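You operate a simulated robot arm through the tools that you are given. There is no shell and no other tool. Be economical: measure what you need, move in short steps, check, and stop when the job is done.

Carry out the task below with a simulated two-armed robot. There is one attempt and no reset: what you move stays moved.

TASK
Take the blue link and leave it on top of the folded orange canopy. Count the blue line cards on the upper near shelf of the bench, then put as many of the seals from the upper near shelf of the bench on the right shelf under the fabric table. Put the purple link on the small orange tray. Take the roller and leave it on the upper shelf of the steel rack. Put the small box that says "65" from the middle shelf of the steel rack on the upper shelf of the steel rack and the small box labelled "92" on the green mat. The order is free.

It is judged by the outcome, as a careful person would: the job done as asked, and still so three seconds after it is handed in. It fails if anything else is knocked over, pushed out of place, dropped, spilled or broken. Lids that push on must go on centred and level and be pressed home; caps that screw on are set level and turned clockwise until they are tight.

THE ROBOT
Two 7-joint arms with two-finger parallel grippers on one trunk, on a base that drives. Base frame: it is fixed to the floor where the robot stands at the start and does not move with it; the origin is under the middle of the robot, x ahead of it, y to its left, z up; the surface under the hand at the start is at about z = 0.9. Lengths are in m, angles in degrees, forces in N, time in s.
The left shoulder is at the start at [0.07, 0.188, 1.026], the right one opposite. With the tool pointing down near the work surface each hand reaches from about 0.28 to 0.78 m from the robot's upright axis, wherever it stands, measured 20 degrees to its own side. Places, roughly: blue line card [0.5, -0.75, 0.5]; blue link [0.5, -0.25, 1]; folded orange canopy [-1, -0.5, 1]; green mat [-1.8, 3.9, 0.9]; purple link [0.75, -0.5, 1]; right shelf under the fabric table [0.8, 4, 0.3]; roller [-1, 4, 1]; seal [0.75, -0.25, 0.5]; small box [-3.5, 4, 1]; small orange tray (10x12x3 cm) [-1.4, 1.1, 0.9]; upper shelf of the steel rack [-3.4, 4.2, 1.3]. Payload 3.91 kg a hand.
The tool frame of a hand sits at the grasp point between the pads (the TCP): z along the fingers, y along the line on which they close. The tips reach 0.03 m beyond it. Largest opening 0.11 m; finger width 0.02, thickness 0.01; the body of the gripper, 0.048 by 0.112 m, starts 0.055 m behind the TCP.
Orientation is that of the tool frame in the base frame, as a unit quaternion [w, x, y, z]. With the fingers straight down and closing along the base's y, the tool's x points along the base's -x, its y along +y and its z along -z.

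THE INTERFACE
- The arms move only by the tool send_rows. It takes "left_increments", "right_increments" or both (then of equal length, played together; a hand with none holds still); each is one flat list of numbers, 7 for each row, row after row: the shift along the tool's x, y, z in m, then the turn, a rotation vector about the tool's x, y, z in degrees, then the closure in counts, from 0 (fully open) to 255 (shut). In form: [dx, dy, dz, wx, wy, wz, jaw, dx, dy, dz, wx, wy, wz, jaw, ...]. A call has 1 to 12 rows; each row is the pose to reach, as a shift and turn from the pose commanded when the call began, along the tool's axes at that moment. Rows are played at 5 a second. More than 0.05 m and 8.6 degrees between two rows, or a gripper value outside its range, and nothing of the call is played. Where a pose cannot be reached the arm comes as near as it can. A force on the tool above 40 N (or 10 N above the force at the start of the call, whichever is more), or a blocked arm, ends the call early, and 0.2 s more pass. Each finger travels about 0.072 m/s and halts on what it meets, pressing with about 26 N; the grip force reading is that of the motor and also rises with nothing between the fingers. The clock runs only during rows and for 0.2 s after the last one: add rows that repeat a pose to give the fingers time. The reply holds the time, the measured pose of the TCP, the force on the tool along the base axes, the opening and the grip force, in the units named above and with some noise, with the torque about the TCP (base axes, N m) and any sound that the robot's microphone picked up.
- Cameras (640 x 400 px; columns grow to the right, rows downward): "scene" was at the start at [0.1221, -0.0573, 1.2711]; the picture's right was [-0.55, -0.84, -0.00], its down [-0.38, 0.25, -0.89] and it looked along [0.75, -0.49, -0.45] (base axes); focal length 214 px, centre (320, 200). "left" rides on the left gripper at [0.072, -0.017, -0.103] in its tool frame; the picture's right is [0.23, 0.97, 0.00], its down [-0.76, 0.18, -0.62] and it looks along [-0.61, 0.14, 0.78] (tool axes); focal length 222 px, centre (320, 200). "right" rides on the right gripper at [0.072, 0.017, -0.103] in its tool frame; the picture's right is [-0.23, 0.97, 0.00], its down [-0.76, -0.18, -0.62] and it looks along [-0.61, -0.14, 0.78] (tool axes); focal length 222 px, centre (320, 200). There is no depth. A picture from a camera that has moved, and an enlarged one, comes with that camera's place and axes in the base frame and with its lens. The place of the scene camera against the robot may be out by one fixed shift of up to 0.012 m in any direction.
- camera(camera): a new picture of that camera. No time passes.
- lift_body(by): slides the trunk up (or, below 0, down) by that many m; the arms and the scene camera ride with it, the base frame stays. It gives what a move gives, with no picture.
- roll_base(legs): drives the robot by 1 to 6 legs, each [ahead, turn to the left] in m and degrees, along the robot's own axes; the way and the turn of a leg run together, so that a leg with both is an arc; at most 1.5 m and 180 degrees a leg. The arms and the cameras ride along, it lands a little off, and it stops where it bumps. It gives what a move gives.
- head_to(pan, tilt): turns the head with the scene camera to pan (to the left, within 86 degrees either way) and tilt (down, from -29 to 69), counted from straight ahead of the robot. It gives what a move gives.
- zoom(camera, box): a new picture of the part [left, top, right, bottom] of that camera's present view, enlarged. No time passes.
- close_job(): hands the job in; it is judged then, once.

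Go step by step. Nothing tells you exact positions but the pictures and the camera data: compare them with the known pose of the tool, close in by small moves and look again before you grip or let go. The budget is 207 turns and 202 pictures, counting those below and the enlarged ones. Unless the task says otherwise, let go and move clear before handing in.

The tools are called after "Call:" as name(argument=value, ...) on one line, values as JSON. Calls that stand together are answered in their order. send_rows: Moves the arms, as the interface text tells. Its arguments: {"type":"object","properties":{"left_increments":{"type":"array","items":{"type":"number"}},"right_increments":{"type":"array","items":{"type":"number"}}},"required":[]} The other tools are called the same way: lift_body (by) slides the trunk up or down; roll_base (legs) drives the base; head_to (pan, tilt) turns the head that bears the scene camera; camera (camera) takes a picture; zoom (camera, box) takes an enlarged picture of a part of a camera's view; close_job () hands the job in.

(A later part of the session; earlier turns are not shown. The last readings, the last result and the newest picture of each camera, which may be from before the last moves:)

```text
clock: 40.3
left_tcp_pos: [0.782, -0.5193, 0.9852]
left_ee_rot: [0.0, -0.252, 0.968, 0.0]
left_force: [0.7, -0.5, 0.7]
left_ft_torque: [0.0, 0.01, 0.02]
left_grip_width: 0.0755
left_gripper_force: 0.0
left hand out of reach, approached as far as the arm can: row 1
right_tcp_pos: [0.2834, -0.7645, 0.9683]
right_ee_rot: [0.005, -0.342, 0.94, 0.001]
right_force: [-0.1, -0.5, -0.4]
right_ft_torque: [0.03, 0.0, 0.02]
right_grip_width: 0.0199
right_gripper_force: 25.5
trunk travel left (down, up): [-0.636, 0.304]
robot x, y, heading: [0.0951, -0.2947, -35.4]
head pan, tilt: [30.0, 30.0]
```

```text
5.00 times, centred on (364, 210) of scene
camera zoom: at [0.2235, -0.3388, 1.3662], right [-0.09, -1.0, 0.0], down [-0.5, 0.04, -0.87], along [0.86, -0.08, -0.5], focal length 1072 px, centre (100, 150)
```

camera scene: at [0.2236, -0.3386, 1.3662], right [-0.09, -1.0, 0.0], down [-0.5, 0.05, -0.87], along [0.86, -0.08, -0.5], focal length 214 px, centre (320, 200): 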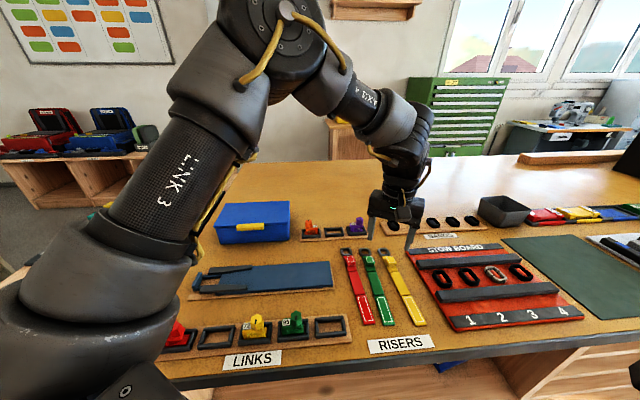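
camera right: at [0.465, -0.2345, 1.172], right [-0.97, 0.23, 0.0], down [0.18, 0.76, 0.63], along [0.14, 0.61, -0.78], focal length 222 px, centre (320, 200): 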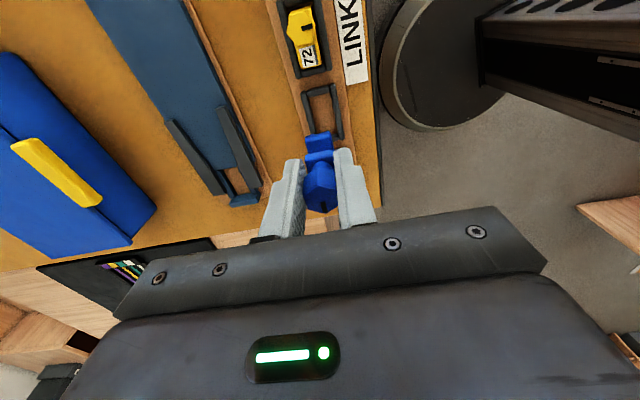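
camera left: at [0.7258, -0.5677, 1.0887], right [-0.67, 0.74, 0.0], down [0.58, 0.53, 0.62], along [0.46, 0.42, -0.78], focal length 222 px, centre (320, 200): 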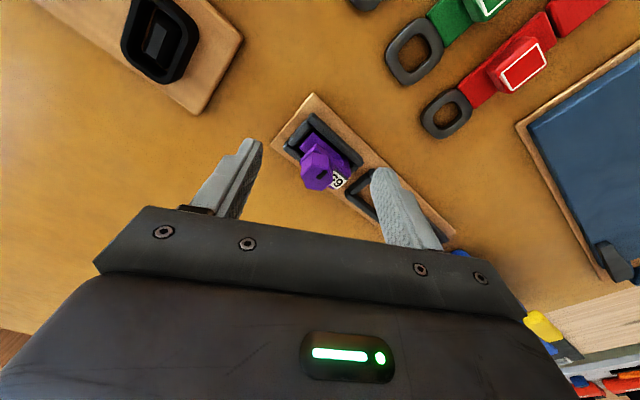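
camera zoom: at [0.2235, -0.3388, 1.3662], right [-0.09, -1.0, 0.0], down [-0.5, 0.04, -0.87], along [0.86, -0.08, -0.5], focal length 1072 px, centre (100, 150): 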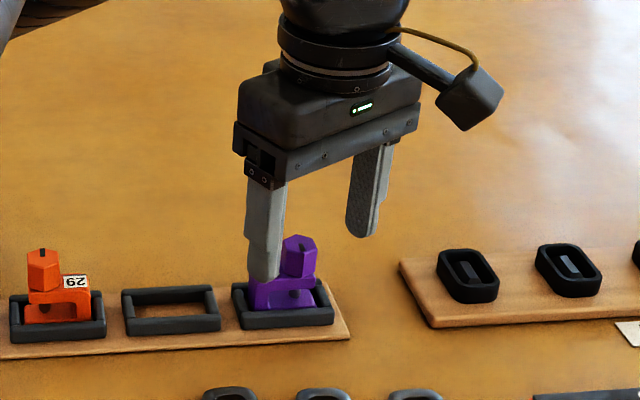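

Call:
send_rows(left_increments=[0, 0, 0.003, 0, 0, 0, 160, 0, 0, 0.003, 0, 0, 0, 255, 0, 0, 0.003, 0, 0, 0, 255, 0, 0, 0.003, 0, 0, 0, 255, 0, 0, 0.003, 0, 0, 0, 255])

Call:
zoom(camera="left", box=[220, 90, 420, 215])

```text
clock: 41.5
left_tcp_pos: [0.7811, -0.5204, 0.9834]
left_ee_rot: [0.0, -0.252, 0.968, 0.0]
left_force: [-7.0, -5.0, 1.2]
left_ft_torque: [-0.2, 0.4, -0.02]
left_grip_width: 0.0138
left_gripper_force: 26.1
right_tcp_pos: [0.2814, -0.7675, 0.9679]
right_ee_rot: [0.006, -0.341, 0.94, 0.002]
right_force: [-0.4, 0.1, -1.1]
right_ft_torque: [-0.01, 0.0, -0.01]
right_grip_width: 0.0197
right_gripper_force: 25.7
trunk travel left (down, up): [-0.636, 0.304]
robot x, y, heading: [0.098, -0.2949, -34.9]
head pan, tilt: [30.0, 30.0]
```

```text
3.20 times, centred on (320, 152) of left
camera zoom: at [0.7246, -0.5685, 1.0864], right [-0.67, 0.74, 0.0], down [0.58, 0.53, 0.62], along [0.46, 0.42, -0.78], focal length 711 px, centre (320, 352)
```

zoom: 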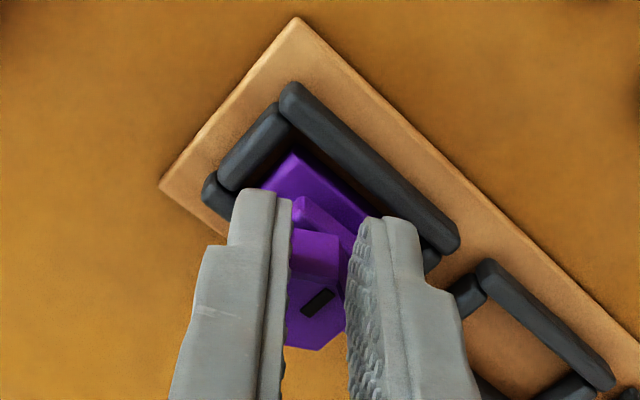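

The grip is about 6 mm off the knob's centre (0.0138 m width, side force). I reopen, shift by -x of the tool, and look again.

Call:
send_rows(left_increments=[0, 0, 0, 0, 0, 0, 160, 0, 0, 0, 0, 0, 0, 110, -0.006, 0, 0, 0, 0, 0, 110, -0.006, 0, 0, 0, 0, 0, 110])

Call:
zoom(camera="left", box=[220, 90, 420, 215])

```text
clock: 42.5
left_tcp_pos: [0.7862, -0.5164, 0.9838]
left_ee_rot: [0.001, -0.253, 0.968, 0.001]
left_force: [-0.1, -0.1, -0.7]
left_ft_torque: [-0.05, 0.01, 0.02]
left_grip_width: 0.0625
left_gripper_force: 0.1
right_tcp_pos: [0.283, -0.7662, 0.9675]
right_ee_rot: [0.004, -0.341, 0.94, 0.002]
right_force: [0.2, 0.1, -1.1]
right_ft_torque: [-0.02, 0.0, 0.02]
right_grip_width: 0.0197
right_gripper_force: 26.4
trunk travel left (down, up): [-0.636, 0.304]
robot x, y, heading: [0.1009, -0.2952, -35.0]
head pan, tilt: [30.0, 30.0]
```

```text
3.20 times, centred on (320, 152) of left
camera zoom: at [0.7307, -0.5645, 1.0865], right [-0.67, 0.74, 0.0], down [0.58, 0.53, 0.62], along [0.46, 0.42, -0.78], focal length 711 px, centre (320, 352)
```

zoom: 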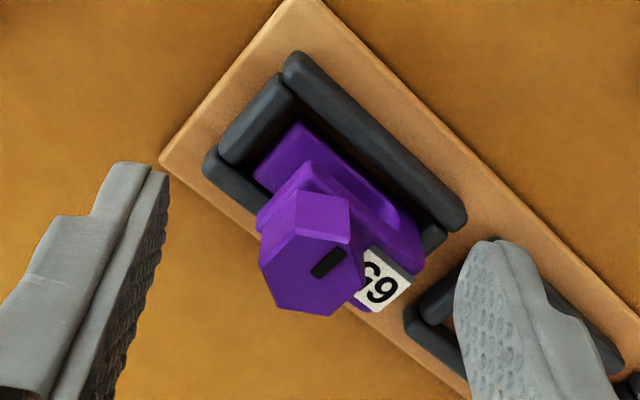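

Now the knob is centred between the fingers. Closing.

Call:
send_rows(left_increments=[0, 0, 0.002, 0, 0, 0, 180, 0, 0, 0.002, 0, 0, 0, 255, 0, 0, 0.002, 0, 0, 0, 255, 0, 0, 0.002, 0, 0, 0, 255])

Call:
zoom(camera="left", box=[220, 90, 420, 215])

```text
clock: 43.5
left_tcp_pos: [0.7861, -0.5152, 0.9803]
left_ee_rot: [0.001, -0.253, 0.968, 0.0]
left_force: [0.5, 0.1, -0.4]
left_ft_torque: [0.05, -0.05, -0.03]
left_grip_width: 0.0219
left_gripper_force: 26.5
right_tcp_pos: [0.2832, -0.7663, 0.9685]
right_ee_rot: [0.004, -0.341, 0.94, 0.001]
right_force: [0.1, -0.3, -1.3]
right_ft_torque: [-0.05, 0.05, 0.0]
right_grip_width: 0.0196
right_gripper_force: 26.2
trunk travel left (down, up): [-0.636, 0.304]
robot x, y, heading: [0.0987, -0.2981, -35.4]
head pan, tilt: [30.0, 30.0]
```

```text
3.20 times, centred on (320, 152) of left
camera zoom: at [0.7309, -0.5644, 1.084], right [-0.67, 0.74, 0.0], down [0.58, 0.53, 0.62], along [0.46, 0.42, -0.78], focal length 711 px, centre (320, 352)
```

zoom: 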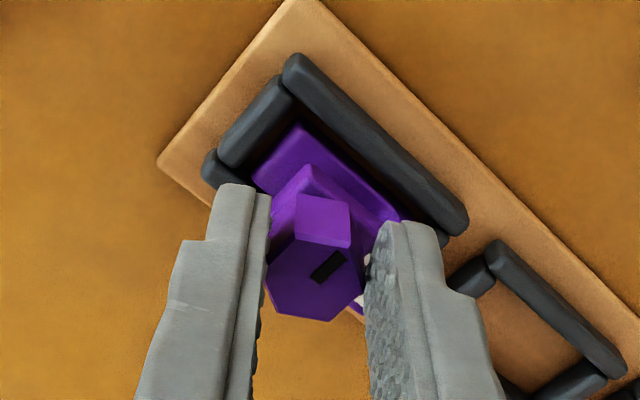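

Call:
send_rows(left_increments=[0, 0, 0, 0, 0, 0, 255, 0, 0, -0.015, 0, 0, 0, 255, 0, 0, -0.03, 0, 0, 0, 255, 0, 0, -0.06, 0, 0, 0, 255, 0, 0, -0.08, 0, 0, 0, 255])

Call:
zoom(camera="left", box=[220, 90, 420, 215])

```text
clock: 44.7
left_tcp_pos: [0.7646, -0.5152, 1.0514]
left_ee_rot: [0.0, -0.252, 0.968, 0.0]
left_force: [0.3, 1.3, -1.6]
left_ft_torque: [-0.03, 0.01, 0.0]
left_grip_width: 0.022
left_gripper_force: 25.9
left hand out of reach, approached as far as the arm can: row 4, 5
right_tcp_pos: [0.2831, -0.7654, 0.9686]
right_ee_rot: [0.004, -0.341, 0.94, 0.001]
right_force: [-0.4, 0.4, -1.5]
right_ft_torque: [-0.02, 0.04, 0.01]
right_grip_width: 0.0199
right_gripper_force: 25.9
trunk travel left (down, up): [-0.636, 0.304]
robot x, y, heading: [0.0985, -0.2946, -35.0]
head pan, tilt: [30.0, 30.0]
```

```text
3.20 times, centred on (320, 152) of left
camera zoom: at [0.7099, -0.5641, 1.1566], right [-0.67, 0.74, 0.0], down [0.58, 0.53, 0.62], along [0.46, 0.42, -0.78], focal length 711 px, centre (320, 352)
```

zoom: 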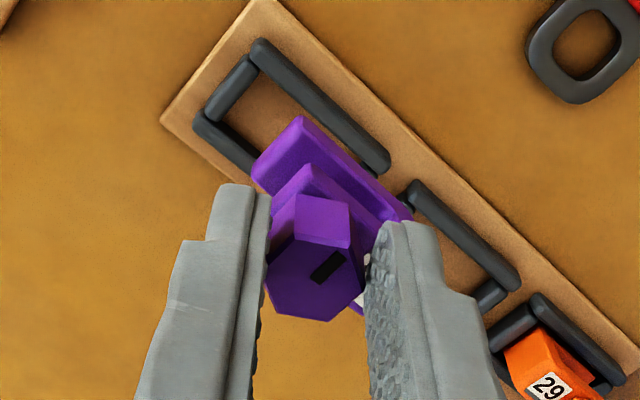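

Both links are held. I raise the trunk, draw the left hand in, back off from the bench, and turn to look behind.

Call:
lift_body(by=0.15)

Call:
send_rows(left_increments=[0.04, -0.01, 0, 0, 0, 7, 255, 0.08, -0.02, 0, 0, 0, 14, 255, 0.12, -0.03, 0, 0, 0, 21, 255, 0.16, -0.04, 0, 0, 0, 28, 255, 0.2, -0.05, 0, 0, 0, 35, 255, 0.2, -0.05, 0, 0, 0, 42, 255, 0.2, -0.05, 0, 0, 0, 49, 255, 0.2, -0.05, 0, 0, 0, 56, 255])

Call:
roll_base(legs=[[-0.3, 0], [0, -90]])

Call:
head_to(pan=-20, tilt=20)

Call:
camera(camera="scene")

```text
clock: 46.5
left_tcp_pos: [0.7663, -0.5163, 1.2023]
left_ee_rot: [0.0, -0.253, 0.968, 0.0]
left_force: [-0.5, 0.1, -1.0]
left_ft_torque: [-0.01, 0.05, 0.0]
left_grip_width: 0.022
left_gripper_force: 26.5
right_tcp_pos: [0.2835, -0.766, 1.1172]
right_ee_rot: [0.004, -0.341, 0.94, 0.002]
right_force: [-0.1, -0.3, -1.3]
right_ft_torque: [-0.04, 0.04, 0.01]
right_grip_width: 0.0196
right_gripper_force: 25.7
trunk travel left (down, up): [-0.786, 0.154]
robot x, y, heading: [0.0936, -0.2932, -35.2]
head pan, tilt: [30.0, 30.0]
```

```text
clock: 48.2
left_tcp_pos: [0.5993, -0.6485, 1.2]
left_ee_rot: [0.001, 0.231, 0.973, -0.001]
left_force: [0.2, -0.6, -0.6]
left_ft_torque: [0.0, -0.01, 0.02]
left_grip_width: 0.0223
left_gripper_force: 25.6
left hand out of reach, approached as far as the arm can: row 7, 8
right_tcp_pos: [0.283, -0.7663, 1.1179]
right_ee_rot: [0.004, -0.34, 0.94, 0.001]
right_force: [0.2, -0.7, -1.7]
right_ft_torque: [-0.01, -0.02, -0.02]
right_grip_width: 0.0199
right_gripper_force: 26.0
trunk travel left (down, up): [-0.786, 0.154]
robot x, y, heading: [0.0999, -0.2939, -35.0]
head pan, tilt: [30.0, 30.0]
```

```text
clock: 54.0
left_tcp_pos: [-0.4893, -0.6355, 1.1993]
left_ee_rot: [-0.001, 0.845, 0.534, -0.002]
left_force: [0.0, -0.2, -1.1]
left_ft_torque: [0.0, 0.0, -0.01]
left_grip_width: 0.0219
left_gripper_force: 26.5
right_tcp_pos: [-0.6137, -0.3189, 1.1183]
right_ee_rot: [0.004, 0.415, 0.91, -0.001]
right_force: [0.6, 0.7, -2.0]
right_ft_torque: [0.02, -0.01, -0.01]
right_grip_width: 0.0199
right_gripper_force: 26.5
trunk travel left (down, up): [-0.786, 0.154]
robot x, y, heading: [-0.1475, -0.123, -124.0]
head pan, tilt: [30.0, 30.0]
```

```text
clock: 55.2
left_tcp_pos: [-0.4894, -0.6342, 1.1995]
left_ee_rot: [-0.001, 0.845, 0.534, -0.002]
left_force: [0.1, -0.5, -2.0]
left_ft_torque: [0.05, 0.01, 0.0]
left_grip_width: 0.0223
left_gripper_force: 25.6
right_tcp_pos: [-0.6145, -0.3194, 1.1188]
right_ee_rot: [0.005, 0.414, 0.91, -0.002]
right_force: [0.8, -0.5, -0.6]
right_ft_torque: [0.03, 0.01, 0.01]
right_grip_width: 0.02
right_gripper_force: 26.3
trunk travel left (down, up): [-0.786, 0.154]
robot x, y, heading: [-0.1441, -0.1202, -123.9]
head pan, tilt: [-20.0, 20.0]
```

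```text
165 pictures are left
camera scene: at [-0.2544, -0.227, 1.5322], right [-0.59, 0.81, 0.0], down [0.28, 0.2, -0.94], along [-0.76, -0.55, -0.34], focal length 214 px, centre (320, 200)
```

scene: 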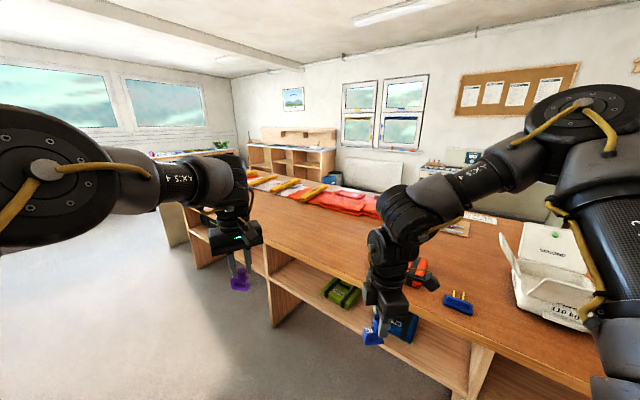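

Call:
zoom(camera="scene", box=[230, 150, 480, 306])

```text
2.56 times, centred on (355, 228) of scene
camera zoom: at [-0.2544, -0.227, 1.5322], right [-0.59, 0.81, 0.0], down [0.28, 0.2, -0.94], along [-0.76, -0.55, -0.34], focal length 549 px, centre (230, 128)
```

zoom: 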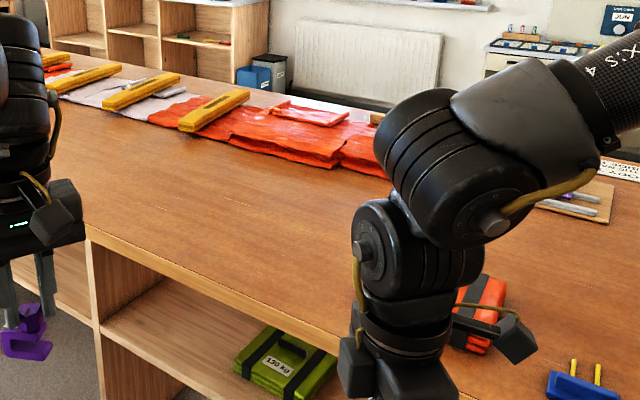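

The strapped orange bundle near [-1.09, -0.33] looks like the folded canopy. I turn to face it for a clear view.

Call:
roll_base(legs=[[0, -60]])

Call:
head_to(pan=20, tilt=25)

Call:
camera(camera="scene")

```text
clock: 58.3
left_tcp_pos: [-0.7606, -0.0813, 1.2004]
left_ee_rot: [-0.003, 0.999, 0.04, -0.001]
left_force: [0.2, 0.3, -1.1]
left_ft_torque: [-0.03, -0.03, -0.01]
left_grip_width: 0.0222
left_gripper_force: 25.9
right_tcp_pos: [-0.5493, 0.1836, 1.1184]
right_ee_rot: [0.002, 0.813, 0.582, -0.004]
right_force: [-0.1, 0.2, -1.1]
right_ft_torque: [0.02, -0.01, 0.0]
right_grip_width: 0.0197
right_gripper_force: 26.1
trunk travel left (down, up): [-0.786, 0.154]
robot x, y, heading: [-0.145, -0.1228, 175.9]
head pan, tilt: [-20.0, 20.0]
```

```text
clock: 59.4
left_tcp_pos: [-0.7598, -0.0835, 1.1998]
left_ee_rot: [-0.002, 0.999, 0.04, -0.001]
left_force: [-0.1, -0.3, -2.0]
left_ft_torque: [-0.03, -0.01, -0.01]
left_grip_width: 0.0222
left_gripper_force: 25.9
right_tcp_pos: [-0.5499, 0.1847, 1.1187]
right_ee_rot: [0.002, 0.813, 0.582, -0.003]
right_force: [-0.8, 0.0, -1.3]
right_ft_torque: [-0.01, 0.02, 0.0]
right_grip_width: 0.0199
right_gripper_force: 25.9
trunk travel left (down, up): [-0.786, 0.154]
robot x, y, heading: [-0.1463, -0.1188, 175.8]
head pan, tilt: [20.0, 25.0]
```

```text
163 pictures are left
camera scene: at [-0.2899, -0.152, 1.5242], right [-0.28, 0.96, 0.0], down [0.41, 0.12, -0.91], along [-0.87, -0.25, -0.42], focal length 214 px, centre (320, 200)
```

scene: 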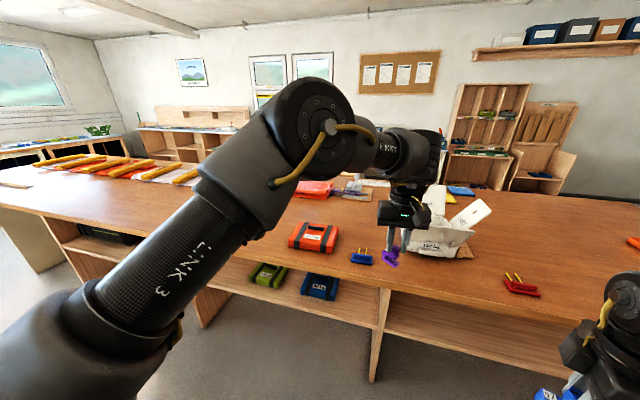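

Call:
zoom(camera="scene", box=[240, 160, 500, 290])

Call:
zoom(camera="scene", box=[0, 110, 260, 260])

```text
2.46 times, centred on (370, 225) of scene
camera zoom: at [-0.2899, -0.152, 1.5242], right [-0.28, 0.96, 0.0], down [0.41, 0.12, -0.91], along [-0.87, -0.25, -0.42], focal length 528 px, centre (197, 138)
```

zoom: 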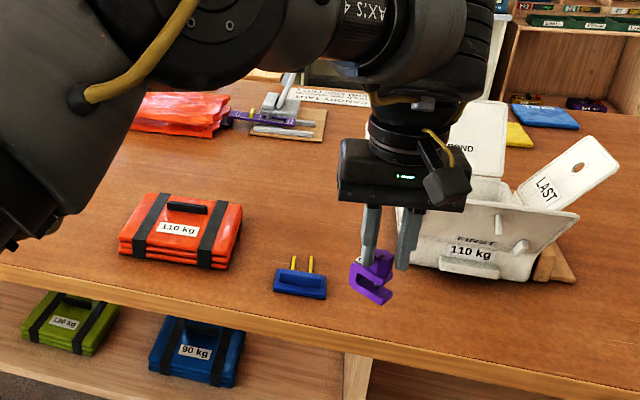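

```text
2.46 times, centred on (130, 185) of scene
camera zoom: at [-0.2899, -0.152, 1.5242], right [-0.28, 0.96, 0.0], down [0.41, 0.12, -0.91], along [-0.87, -0.25, -0.42], focal length 528 px, centre (788, 237)
```

zoom: 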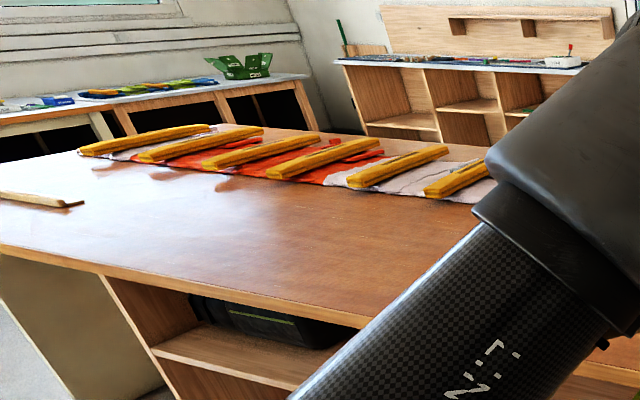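

The strapped orange stack labelled "110 kg" near [-1.09, -0.41] is the folded canopy. I drive so that the right hand is close to it.

Call:
roll_base(legs=[[0, 45], [0.5, 0], [0, -22]])

Call:
head_to(pan=-25, tilt=40)

Call:
camera(camera="right")

Call:
camera(camera="scene")

```text
clock: 65.5
left_tcp_pos: [-1.1011, -0.6483, 1.1998]
left_ee_rot: [-0.002, 0.972, 0.237, -0.002]
left_force: [0.1, 0.2, -1.7]
left_ft_torque: [0.03, -0.02, -0.02]
left_grip_width: 0.0211
left_gripper_force: 25.9
right_tcp_pos: [-1.0109, -0.322, 1.1178]
right_ee_rot: [0.003, 0.683, 0.731, -0.002]
right_force: [-1.1, -0.7, -1.3]
right_ft_torque: [0.0, 0.0, 0.0]
right_grip_width: 0.0198
right_gripper_force: 25.6
trunk travel left (down, up): [-0.786, 0.154]
robot x, y, heading: [-0.5174, -0.4481, -161.5]
head pan, tilt: [20.0, 25.0]
```

```text
clock: 66.6
left_tcp_pos: [-1.101, -0.6472, 1.2004]
left_ee_rot: [-0.001, 0.972, 0.237, -0.001]
left_force: [-0.3, 0.0, -1.6]
left_ft_torque: [0.07, -0.01, 0.01]
left_grip_width: 0.0209
left_gripper_force: 26.3
right_tcp_pos: [-1.012, -0.3212, 1.1187]
right_ee_rot: [0.003, 0.683, 0.731, -0.003]
right_force: [-0.2, 0.2, -1.4]
right_ft_torque: [0.04, -0.01, -0.01]
right_grip_width: 0.0198
right_gripper_force: 26.2
trunk travel left (down, up): [-0.786, 0.154]
robot x, y, heading: [-0.5199, -0.4483, -161.2]
head pan, tilt: [-25.0, 40.0]
```

```text
160 pictures are left
camera right: at [-0.9984, -0.2473, 1.2221], right [0.99, -0.16, 0.0], down [-0.13, -0.77, 0.63], along [-0.1, -0.62, -0.78], focal length 222 px, centre (320, 200)
```

right: 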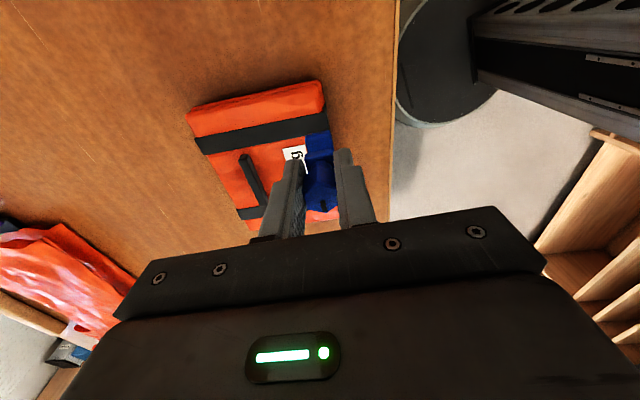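

```text
159 pictures are left
camera scene: at [-0.6558, -0.4616, 1.5009], right [0.1, 0.99, 0.0], down [0.64, -0.07, -0.77], along [-0.76, 0.08, -0.64], focal length 214 px, centre (320, 200)
```

scene: 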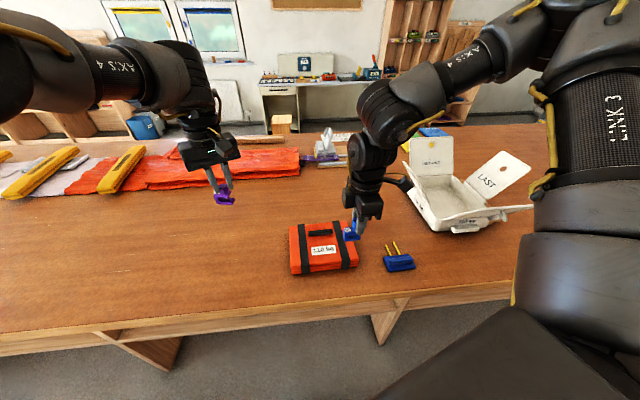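

Call:
send_rows(right_increments=[-0.03, -0.018, 0, 0, 0, 0, 255, -0.06, -0.036, 0, 0, 0, 0, 255, -0.08, -0.053, 0.02, 0, 0, 0, 255, -0.08, -0.053, 0.04, 0, 0, 0, 255, -0.08, -0.053, 0.04, 0, 0, 0, 255])

Call:
camera(camera="right")

Call:
zoom(camera="scene", box=[260, 190, 420, 290])

```text
clock: 67.8
left_tcp_pos: [-1.1018, -0.6479, 1.1994]
left_ee_rot: [-0.002, 0.972, 0.237, -0.001]
left_force: [-0.2, 0.1, -1.7]
left_ft_torque: [0.01, -0.04, 0.0]
left_grip_width: 0.0206
left_gripper_force: 25.9
right_tcp_pos: [-1.0564, -0.3839, 1.0813]
right_ee_rot: [0.004, 0.682, 0.731, -0.004]
right_force: [-0.9, -0.4, -1.6]
right_ft_torque: [0.04, -0.02, 0.01]
right_grip_width: 0.0198
right_gripper_force: 26.1
right hand out of reach, approached as far as the arm can: row 3, 4, 5
trunk travel left (down, up): [-0.786, 0.154]
robot x, y, heading: [-0.5233, -0.4482, -161.1]
head pan, tilt: [-25.0, 40.0]
```

```text
158 pictures are left
camera right: at [-1.0443, -0.3107, 1.1857], right [0.99, -0.16, 0.0], down [-0.13, -0.77, 0.63], along [-0.1, -0.62, -0.78], focal length 222 px, centre (320, 200)
```

right: 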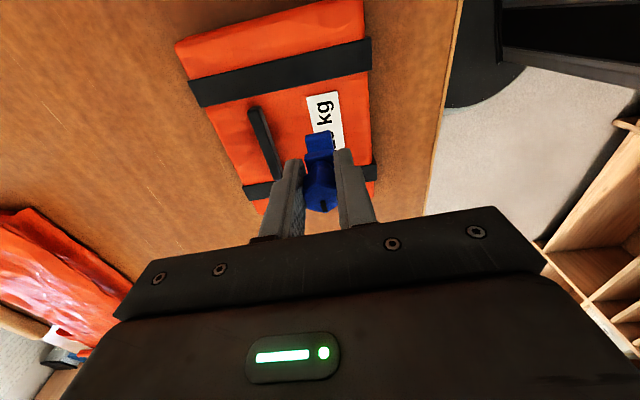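

```text
4.00 times, centred on (340, 240) of scene
camera zoom: at [-0.6567, -0.4619, 1.5007], right [0.11, 0.99, 0.0], down [0.64, -0.07, -0.77], along [-0.76, 0.08, -0.64], focal length 858 px, centre (240, 40)
```

zoom: 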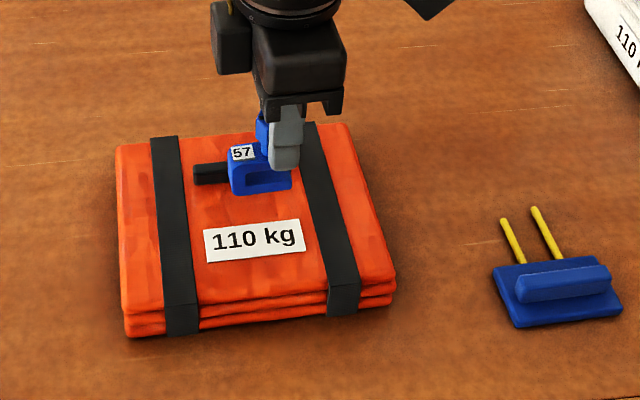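

Call:
send_rows(right_increments=[-0.005, 0, 0.03, 0, 0, 0, 255, -0.012, 0, 0.06, 0, 0, 0, 255, -0.016, 0, 0.075, 0, 0, 0, 255, -0.016, 0, 0.075, 0, 0, 0, 255])

Call:
zoom(camera="scene", box=[260, 190, 420, 290])

Call:
camera(camera="right")

```text
clock: 68.8
left_tcp_pos: [-1.1011, -0.6479, 1.1991]
left_ee_rot: [-0.001, 0.971, 0.237, -0.001]
left_force: [0.6, -0.3, -1.9]
left_ft_torque: [0.0, -0.03, 0.02]
left_grip_width: 0.0206
left_gripper_force: 26.1
right_tcp_pos: [-1.0494, -0.3657, 1.0303]
right_ee_rot: [0.004, 0.683, 0.731, -0.003]
right_force: [-0.4, 0.1, -1.6]
right_ft_torque: [0.03, 0.0, -0.01]
right_grip_width: 0.0197
right_gripper_force: 25.7
right hand out of reach, approached as far as the arm can: row 1, 2, 3, 4
trunk travel left (down, up): [-0.786, 0.154]
robot x, y, heading: [-0.5167, -0.4509, -161.0]
head pan, tilt: [-25.0, 40.0]
```

```text
4.00 times, centred on (340, 240) of scene
camera zoom: at [-0.6559, -0.4611, 1.5008], right [0.11, 0.99, 0.0], down [0.64, -0.07, -0.77], along [-0.76, 0.08, -0.64], focal length 858 px, centre (240, 40)
```

zoom: 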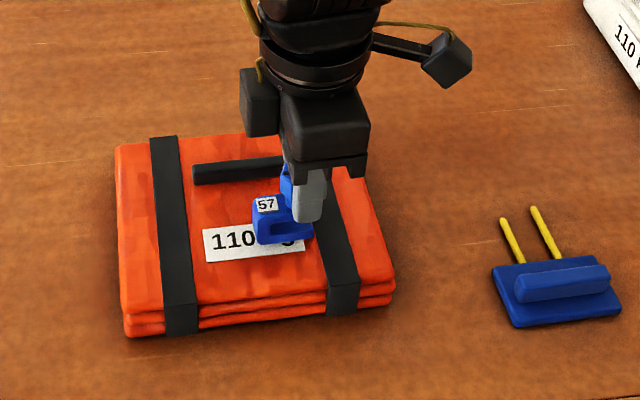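

```text
155 pictures are left
camera right: at [-1.0382, -0.2926, 1.1345], right [0.99, -0.16, 0.0], down [-0.13, -0.77, 0.63], along [-0.1, -0.62, -0.78], focal length 222 px, centre (320, 200)
```

right: 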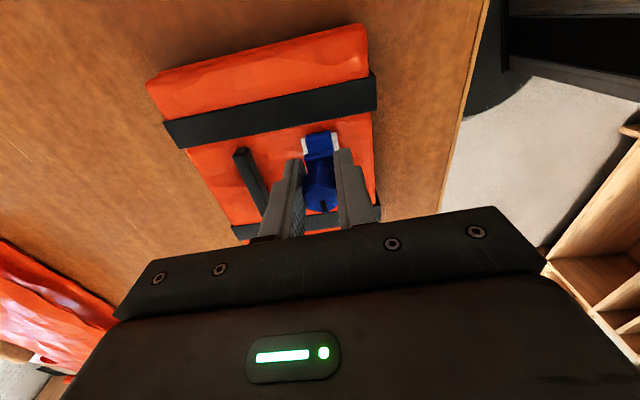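

The arm is at its inner limit again; a small base turn to the left gives it room.

Call:
lift_body(by=0.04)

Call:
roll_base(legs=[[0, 12]])

Call:
camera(camera="right")

```text
clock: 69.6
left_tcp_pos: [-1.1018, -0.6469, 1.2391]
left_ee_rot: [-0.001, 0.972, 0.237, -0.001]
left_force: [0.3, 0.0, -2.4]
left_ft_torque: [-0.01, -0.02, -0.03]
left_grip_width: 0.0205
left_gripper_force: 26.0
right_tcp_pos: [-1.0508, -0.3656, 1.0704]
right_ee_rot: [0.004, 0.683, 0.731, -0.004]
right_force: [-0.2, -0.5, -1.4]
right_ft_torque: [0.02, -0.01, -0.01]
right_grip_width: 0.0197
right_gripper_force: 26.4
trunk travel left (down, up): [-0.826, 0.114]
robot x, y, heading: [-0.5178, -0.4466, -161.2]
head pan, tilt: [-25.0, 40.0]
```

```text
clock: 70.8
left_tcp_pos: [-1.0465, -0.7642, 1.2393]
left_ee_rot: [-0.001, 0.941, 0.338, -0.001]
left_force: [-0.7, 0.2, -1.7]
left_ft_torque: [0.02, -0.04, -0.01]
left_grip_width: 0.0205
left_gripper_force: 26.1
right_tcp_pos: [-1.0563, -0.4785, 1.0704]
right_ee_rot: [0.004, 0.602, 0.798, -0.004]
right_force: [0.4, 0.6, -1.5]
right_ft_torque: [-0.01, 0.01, -0.01]
right_grip_width: 0.0198
right_gripper_force: 26.2
trunk travel left (down, up): [-0.826, 0.114]
robot x, y, heading: [-0.5188, -0.4462, -148.8]
head pan, tilt: [-25.0, 40.0]
```

```text
154 pictures are left
camera right: at [-1.0598, -0.4039, 1.1742], right [1.0, 0.05, 0.0], down [0.04, -0.77, 0.63], along [0.03, -0.63, -0.78], focal length 222 px, centre (320, 200)
```

right: 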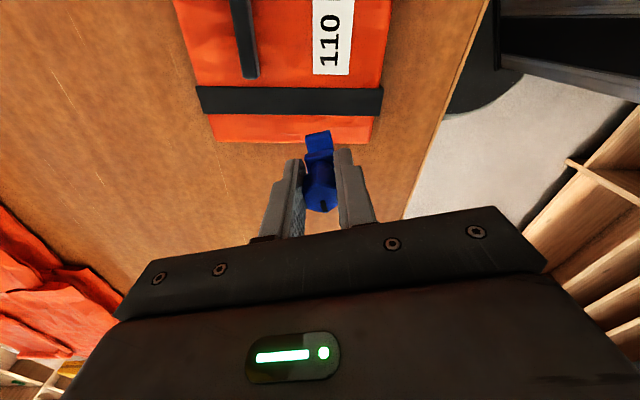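

Call:
send_rows(right_increments=[0.037, 0.008, 0, 0, 0, 0, 255, 0.073, 0.0167, 0, 0, 0, 0, 255, 0.073, 0.0167, 0.035, 0, 0, 0, 255, 0.073, 0.0167, 0.06, 0, 0, 0, 255, 0.073, 0.0167, 0.06, 0, 0, 0, 255])

Call:
camera(camera="right")

Call:
zoom(camera="scene", box=[300, 190, 460, 290])

```text
clock: 72.0
left_tcp_pos: [-1.0451, -0.7656, 1.2388]
left_ee_rot: [-0.002, 0.941, 0.338, -0.002]
left_force: [-0.2, -0.6, -1.4]
left_ft_torque: [0.03, -0.05, -0.01]
left_grip_width: 0.0204
left_gripper_force: 25.5
right_tcp_pos: [-1.0582, -0.4075, 1.0115]
right_ee_rot: [0.003, 0.602, 0.798, -0.007]
right_force: [-3.4, -3.8, 23.2]
right_ft_torque: [-0.14, 0.04, -0.11]
right_grip_width: 0.0204
right_gripper_force: 25.9
trunk travel left (down, up): [-0.826, 0.114]
robot x, y, heading: [-0.5206, -0.4484, -148.9]
head pan, tilt: [-25.0, 40.0]
```

```text
153 pictures are left
camera right: at [-1.0626, -0.3326, 1.1157], right [1.0, 0.05, 0.0], down [0.04, -0.77, 0.63], along [0.03, -0.63, -0.77], focal length 222 px, centre (320, 200)
```

right: 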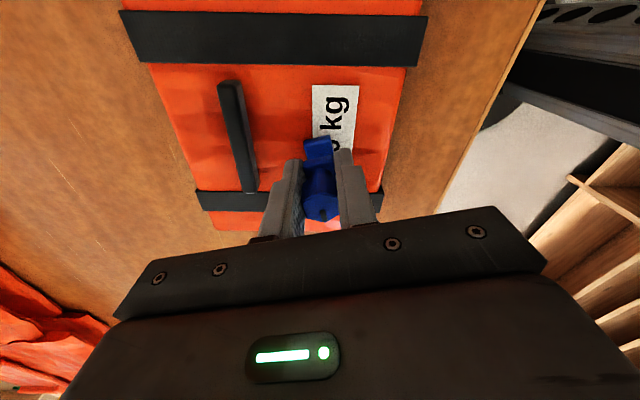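

```text
4.00 times, centred on (380, 240) of scene
camera zoom: at [-0.6496, -0.4896, 1.5413], right [-0.1, 0.99, 0.0], down [0.64, 0.07, -0.77], along [-0.76, -0.08, -0.64], focal length 858 px, centre (80, 40)
```

zoom: 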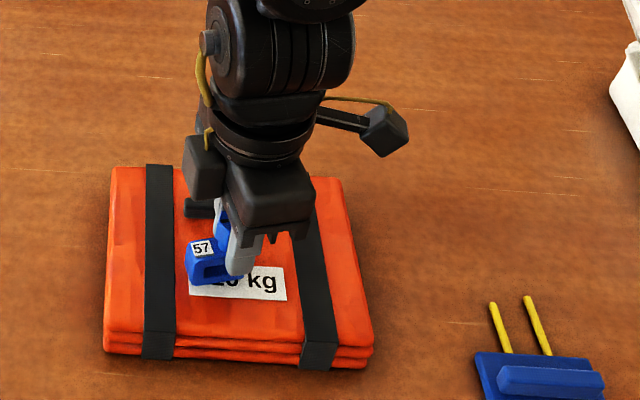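

Contact is made: the link rests on the canopy between the straps. I ease off the pressure, release and rise.

Call:
send_rows(right_increments=[0, 0, -0.003, 0, 0, 0, 255, 0, 0, -0.003, 0, 0, 0, 220, 0, 0, -0.003, 0, 0, 0, 170, 0, 0, -0.003, 0, 0, 0, 150, 0, 0, -0.03, 0, 0, 0, 150, 0, 0, -0.07, 0, 0, 0, 150, 0, 0, -0.11, 0, 0, 0, 150])

Call:
camera(camera="right")

Call:
zoom(camera="scene", box=[300, 190, 460, 290])

```text
clock: 73.6
left_tcp_pos: [-1.0443, -0.7643, 1.2404]
left_ee_rot: [-0.002, 0.941, 0.337, -0.002]
left_force: [0.1, 0.0, -1.2]
left_ft_torque: [0.03, 0.01, 0.0]
left_grip_width: 0.0201
left_gripper_force: 26.0
right_tcp_pos: [-1.0559, -0.4033, 1.122]
right_ee_rot: [0.003, 0.602, 0.799, -0.004]
right_force: [-1.0, 0.2, 0.5]
right_ft_torque: [-0.01, 0.03, 0.0]
right_grip_width: 0.0452
right_gripper_force: 0.0
trunk travel left (down, up): [-0.826, 0.114]
robot x, y, heading: [-0.52, -0.4476, -148.8]
head pan, tilt: [-25.0, 40.0]
```

```text
151 pictures are left
camera right: at [-1.0605, -0.3305, 1.2251], right [1.0, 0.05, 0.0], down [0.04, -0.78, 0.63], along [0.03, -0.63, -0.78], focal length 222 px, centre (320, 200)
```

right: 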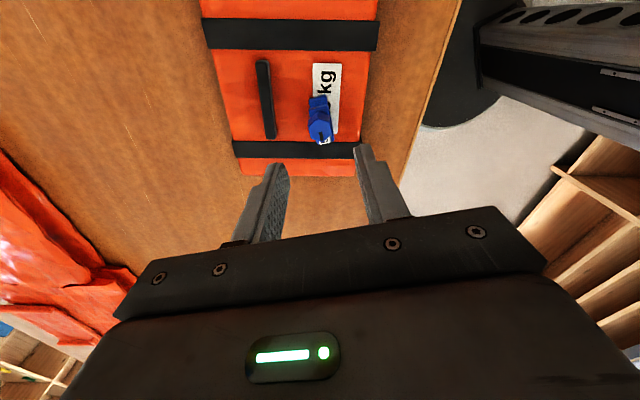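

```text
4.00 times, centred on (380, 240) of scene
camera zoom: at [-0.6495, -0.4884, 1.5409], right [-0.1, 0.99, 0.0], down [0.64, 0.07, -0.77], along [-0.76, -0.08, -0.64], focal length 858 px, centre (80, 40)
```

zoom: 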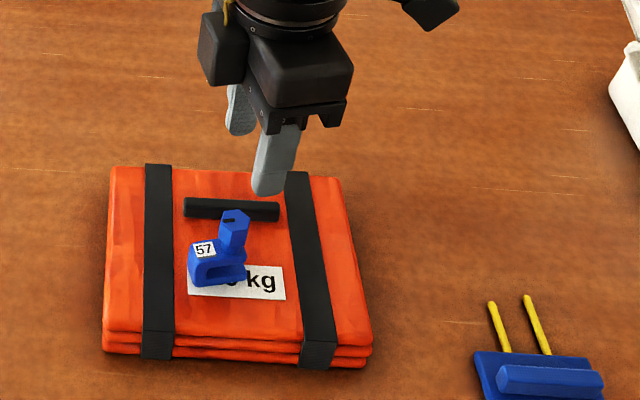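

The blue link stands well on the canopy. Now to the small orange tray with the purple link: back off, drive along the aisle, and look.

Call:
roll_base(legs=[[-0.25, 0], [0, -121], [1.2, 0], [0, 70]])

Call:
head_to(pan=0, tilt=25)

Call:
camera(camera="scene")

```text
clock: 89.2
left_tcp_pos: [-0.8496, 1.1372, 1.238]
left_ee_rot: [-0.001, 0.992, -0.124, -0.002]
left_force: [0.5, 0.1, 0.1]
left_ft_torque: [-0.01, 0.0, 0.01]
left_grip_width: 0.0
left_gripper_force: 26.4
right_tcp_pos: [-0.5671, 1.3598, 1.1227]
right_ee_rot: [0.001, 0.898, 0.439, -0.005]
right_force: [-0.2, -0.6, -1.1]
right_ft_torque: [0.0, -0.01, 0.01]
right_grip_width: 0.0454
right_gripper_force: 0.1
trunk travel left (down, up): [-0.826, 0.114]
robot x, y, heading: [-0.2837, 0.9003, 157.3]
head pan, tilt: [-25.0, 40.0]
```

```text
clock: 90.1
left_tcp_pos: [-0.8496, 1.1364, 1.2393]
left_ee_rot: [-0.002, 0.992, -0.125, 0.0]
left_force: [0.1, 0.6, 0.2]
left_ft_torque: [0.01, 0.03, 0.02]
left_grip_width: 0.0003
left_gripper_force: 26.1
right_tcp_pos: [-0.5677, 1.3583, 1.1206]
right_ee_rot: [0.001, 0.898, 0.439, -0.004]
right_force: [-0.5, 0.0, -0.2]
right_ft_torque: [-0.01, 0.0, 0.01]
right_grip_width: 0.0452
right_gripper_force: 0.1
trunk travel left (down, up): [-0.826, 0.114]
robot x, y, heading: [-0.2848, 0.8974, 157.4]
head pan, tilt: [0.0, 25.0]
```

```text
149 pictures are left
camera scene: at [-0.4185, 0.9473, 1.5642], right [0.39, 0.92, 0.0], down [0.39, -0.16, -0.91], along [-0.83, 0.35, -0.42], focal length 214 px, centre (320, 200)
```

scene: 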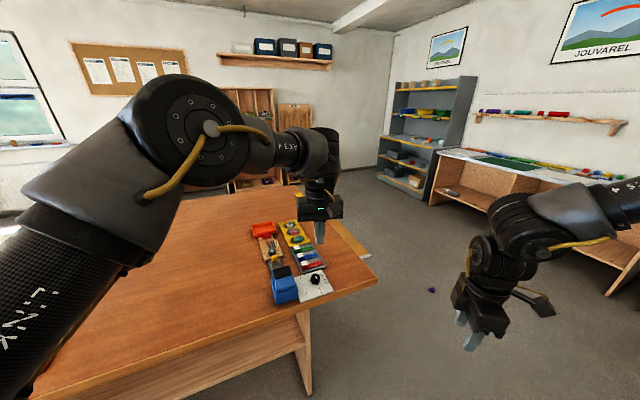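

The purple link slipped out of the left hand on the way and lies on the floor near [-1.3, 2.4]. I look closer; it must be retrieved.

Call:
zoom(camera="scene", box=[400, 265, 464, 305])

Call:
zoom(camera="scene", box=[230, 180, 390, 310])

```text
10.00 times, centred on (432, 285) of scene
camera zoom: at [-0.4185, 0.9473, 1.5642], right [0.39, 0.92, 0.0], down [0.39, -0.16, -0.91], along [-0.83, 0.35, -0.42], focal length 2145 px, centre (-800, -650)
```

zoom: 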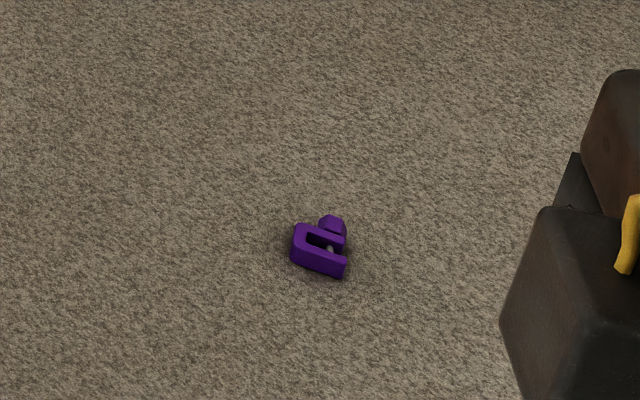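

```text
3.08 times, centred on (310, 245) of scene
camera zoom: at [-0.4185, 0.9473, 1.5642], right [0.39, 0.92, 0.0], down [0.39, -0.16, -0.91], along [-0.83, 0.35, -0.42], focal length 660 px, centre (351, 62)
```

zoom: 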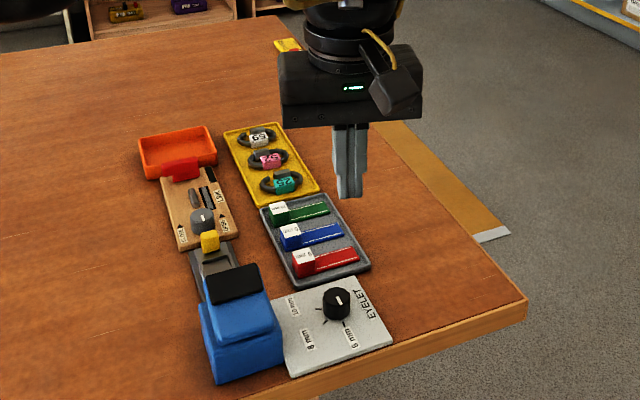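

Call:
roll_base(legs=[[0, -34], [1.3, 0]])

Call:
head_to(pan=0, tilt=60)

Call:
camera(camera="scene")

```text
clock: 98.4
left_tcp_pos: [-1.3327, 2.5194, 1.2399]
left_ee_rot: [-0.001, 0.912, -0.409, -0.001]
left_force: [0.7, 0.2, -0.6]
left_ft_torque: [0.01, 0.0, 0.02]
left_grip_width: 0.0002
left_gripper_force: 26.0
right_tcp_pos: [-0.9745, 2.5446, 1.1201]
right_ee_rot: [0.0, 0.987, 0.158, -0.005]
right_force: [-0.8, 0.2, -0.7]
right_ft_torque: [0.01, 0.01, 0.03]
right_grip_width: 0.0454
right_gripper_force: 0.1
trunk travel left (down, up): [-0.826, 0.114]
robot x, y, heading: [-0.9937, 2.0036, 123.2]
head pan, tilt: [0.0, 25.0]
```

```text
clock: 99.4
left_tcp_pos: [-1.3337, 2.5201, 1.2402]
left_ee_rot: [-0.002, 0.912, -0.411, -0.001]
left_force: [-0.3, -0.6, 0.3]
left_ft_torque: [0.0, -0.01, -0.01]
left_grip_width: 0.0002
left_gripper_force: 25.4
right_tcp_pos: [-0.9745, 2.5451, 1.1202]
right_ee_rot: [0.0, 0.987, 0.158, -0.006]
right_force: [0.5, 0.5, 0.9]
right_ft_torque: [0.0, 0.03, -0.01]
right_grip_width: 0.0453
right_gripper_force: 0.1
trunk travel left (down, up): [-0.826, 0.114]
robot x, y, heading: [-0.9959, 2.0081, 123.1]
head pan, tilt: [0.0, 60.0]
```

```text
146 pictures are left
camera scene: at [-1.0647, 2.0964, 1.5142], right [0.84, 0.55, 0.0], down [0.47, -0.73, -0.5], along [-0.27, 0.42, -0.87], focal length 214 px, centre (320, 200)
```

scene: 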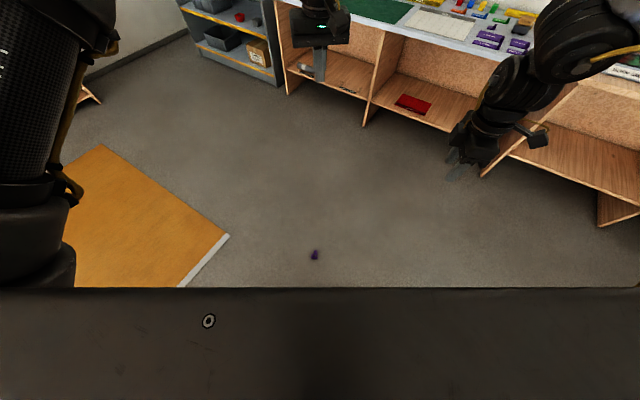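

Call:
roll_base(legs=[[0, -15]])

Call:
lift_body(by=-0.75)

Call:
camera(camera="left")

```text
clock: 100.7
left_tcp_pos: [-1.1882, 2.5903, 1.2393]
left_ee_rot: [-0.002, 0.85, -0.526, 0.0]
left_force: [0.1, -0.2, 0.6]
left_ft_torque: [0.01, 0.0, 0.03]
left_grip_width: 0.0
left_gripper_force: 25.9
right_tcp_pos: [-0.8358, 2.5216, 1.1201]
right_ee_rot: [0.0, 1.0, 0.026, -0.005]
right_force: [0.7, 0.4, -0.2]
right_ft_torque: [-0.01, 0.0, 0.02]
right_grip_width: 0.0451
right_gripper_force: 0.0
trunk travel left (down, up): [-0.826, 0.114]
robot x, y, heading: [-0.9953, 2.0078, 108.2]
head pan, tilt: [0.0, 60.0]
```

```text
refused: -0.75 is not a number from -0.4 to 0.4
```

```text
145 pictures are left
camera left: at [-1.1418, 2.5342, 1.3426], right [-0.77, -0.64, 0.0], down [-0.5, 0.6, 0.62], along [-0.4, 0.48, -0.78], focal length 222 px, centre (320, 200)
```

left: 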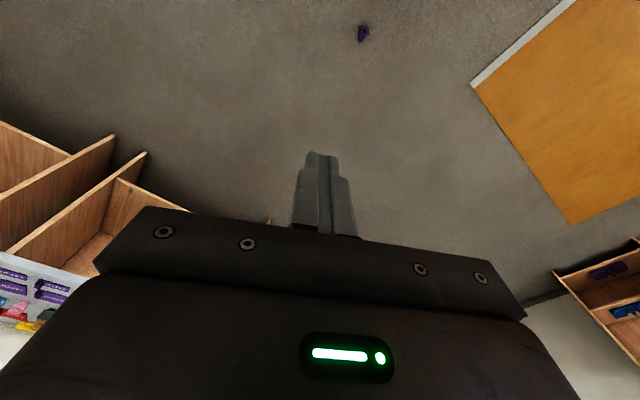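

Call:
lift_body(by=-0.4)

Call:
lift_body(by=-0.3)

Call:
send_rows(left_increments=[0.019, 0.039, 0, 0, 0, 0, 100, 0.037, 0.078, 0, 0, 0, 0, 0, 0.056, 0.116, 0, 0, 0, 0, 0, 0.074, 0.155, 0, 0, 0, 0, 0, 0.093, 0.194, 0, 0, 0, 0, 0, 0.093, 0.194, 0.04, 0, 0, 0, 0, 0.093, 0.194, 0.08, 0, 0, 0, 0, 0.093, 0.194, 0.12, 0, 0, 0, 0, 0.093, 0.194, 0.12, 0, 0, 0, 0])

Call:
camera(camera="left")

```text
clock: 104.5
left_tcp_pos: [-1.189, 2.5901, 0.8404]
left_ee_rot: [-0.001, 0.85, -0.526, -0.001]
left_force: [-0.2, 0.0, -0.3]
left_ft_torque: [0.01, 0.01, -0.03]
left_grip_width: 0.0001
left_gripper_force: 25.8
right_tcp_pos: [-0.8361, 2.5213, 0.7206]
right_ee_rot: [-0.001, 1.0, 0.027, -0.005]
right_force: [0.2, -1.1, -0.8]
right_ft_torque: [0.0, 0.0, 0.0]
right_grip_width: 0.0454
right_gripper_force: 0.0
trunk travel left (down, up): [-0.426, 0.514]
robot x, y, heading: [-0.9932, 2.0077, 108.1]
head pan, tilt: [0.0, 60.0]
```

```text
clock: 107.5
left_tcp_pos: [-1.1883, 2.5904, 0.5396]
left_ee_rot: [-0.003, 0.851, -0.525, -0.001]
left_force: [0.0, 0.5, -0.6]
left_ft_torque: [0.0, 0.0, 0.0]
left_grip_width: 0.0
left_gripper_force: 25.8
right_tcp_pos: [-0.8368, 2.5221, 0.4196]
right_ee_rot: [-0.001, 1.0, 0.027, -0.005]
right_force: [0.0, -0.8, -0.2]
right_ft_torque: [-0.01, -0.01, -0.01]
right_grip_width: 0.0451
right_gripper_force: 0.1
trunk travel left (down, up): [-0.126, 0.814]
robot x, y, heading: [-1.0018, 2.0072, 108.3]
head pan, tilt: [0.0, 60.0]
```

```text
clock: 109.5
left_tcp_pos: [-1.3199, 2.4202, 0.4195]
left_ee_rot: [-0.002, 0.85, -0.526, -0.001]
left_force: [0.0, 0.3, -0.1]
left_ft_torque: [0.03, 0.02, -0.01]
left_grip_width: 0.1102
left_gripper_force: 0.1
right_tcp_pos: [-0.8354, 2.5217, 0.4218]
right_ee_rot: [0.0, 1.0, 0.027, -0.004]
right_force: [0.1, 1.1, -0.2]
right_ft_torque: [0.0, 0.0, -0.01]
right_grip_width: 0.0456
right_gripper_force: 0.0
trunk travel left (down, up): [-0.126, 0.814]
robot x, y, heading: [-0.9928, 2.0075, 108.0]
head pan, tilt: [0.0, 60.0]
```

```text
144 pictures are left
camera left: at [-1.2737, 2.3641, 0.5223], right [-0.77, -0.64, 0.0], down [-0.5, 0.6, 0.62], along [-0.4, 0.48, -0.78], focal length 222 px, centre (320, 200)
```

left: 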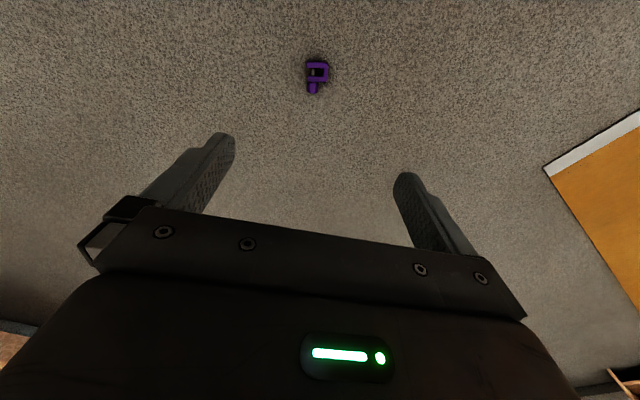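

Call:
zoom(camera="left", box=[286, 50, 350, 100])

```text
8.00 times, centred on (318, 75) of left
camera zoom: at [-1.2737, 2.3641, 0.5223], right [-0.77, -0.64, 0.0], down [-0.5, 0.6, 0.62], along [-0.4, 0.48, -0.78], focal length 1777 px, centre (336, 1200)
```

zoom: 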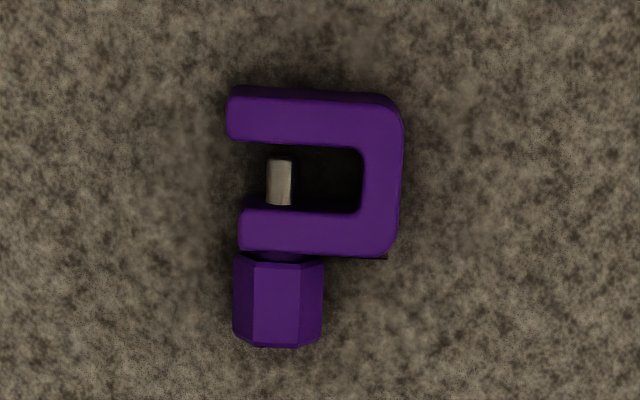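

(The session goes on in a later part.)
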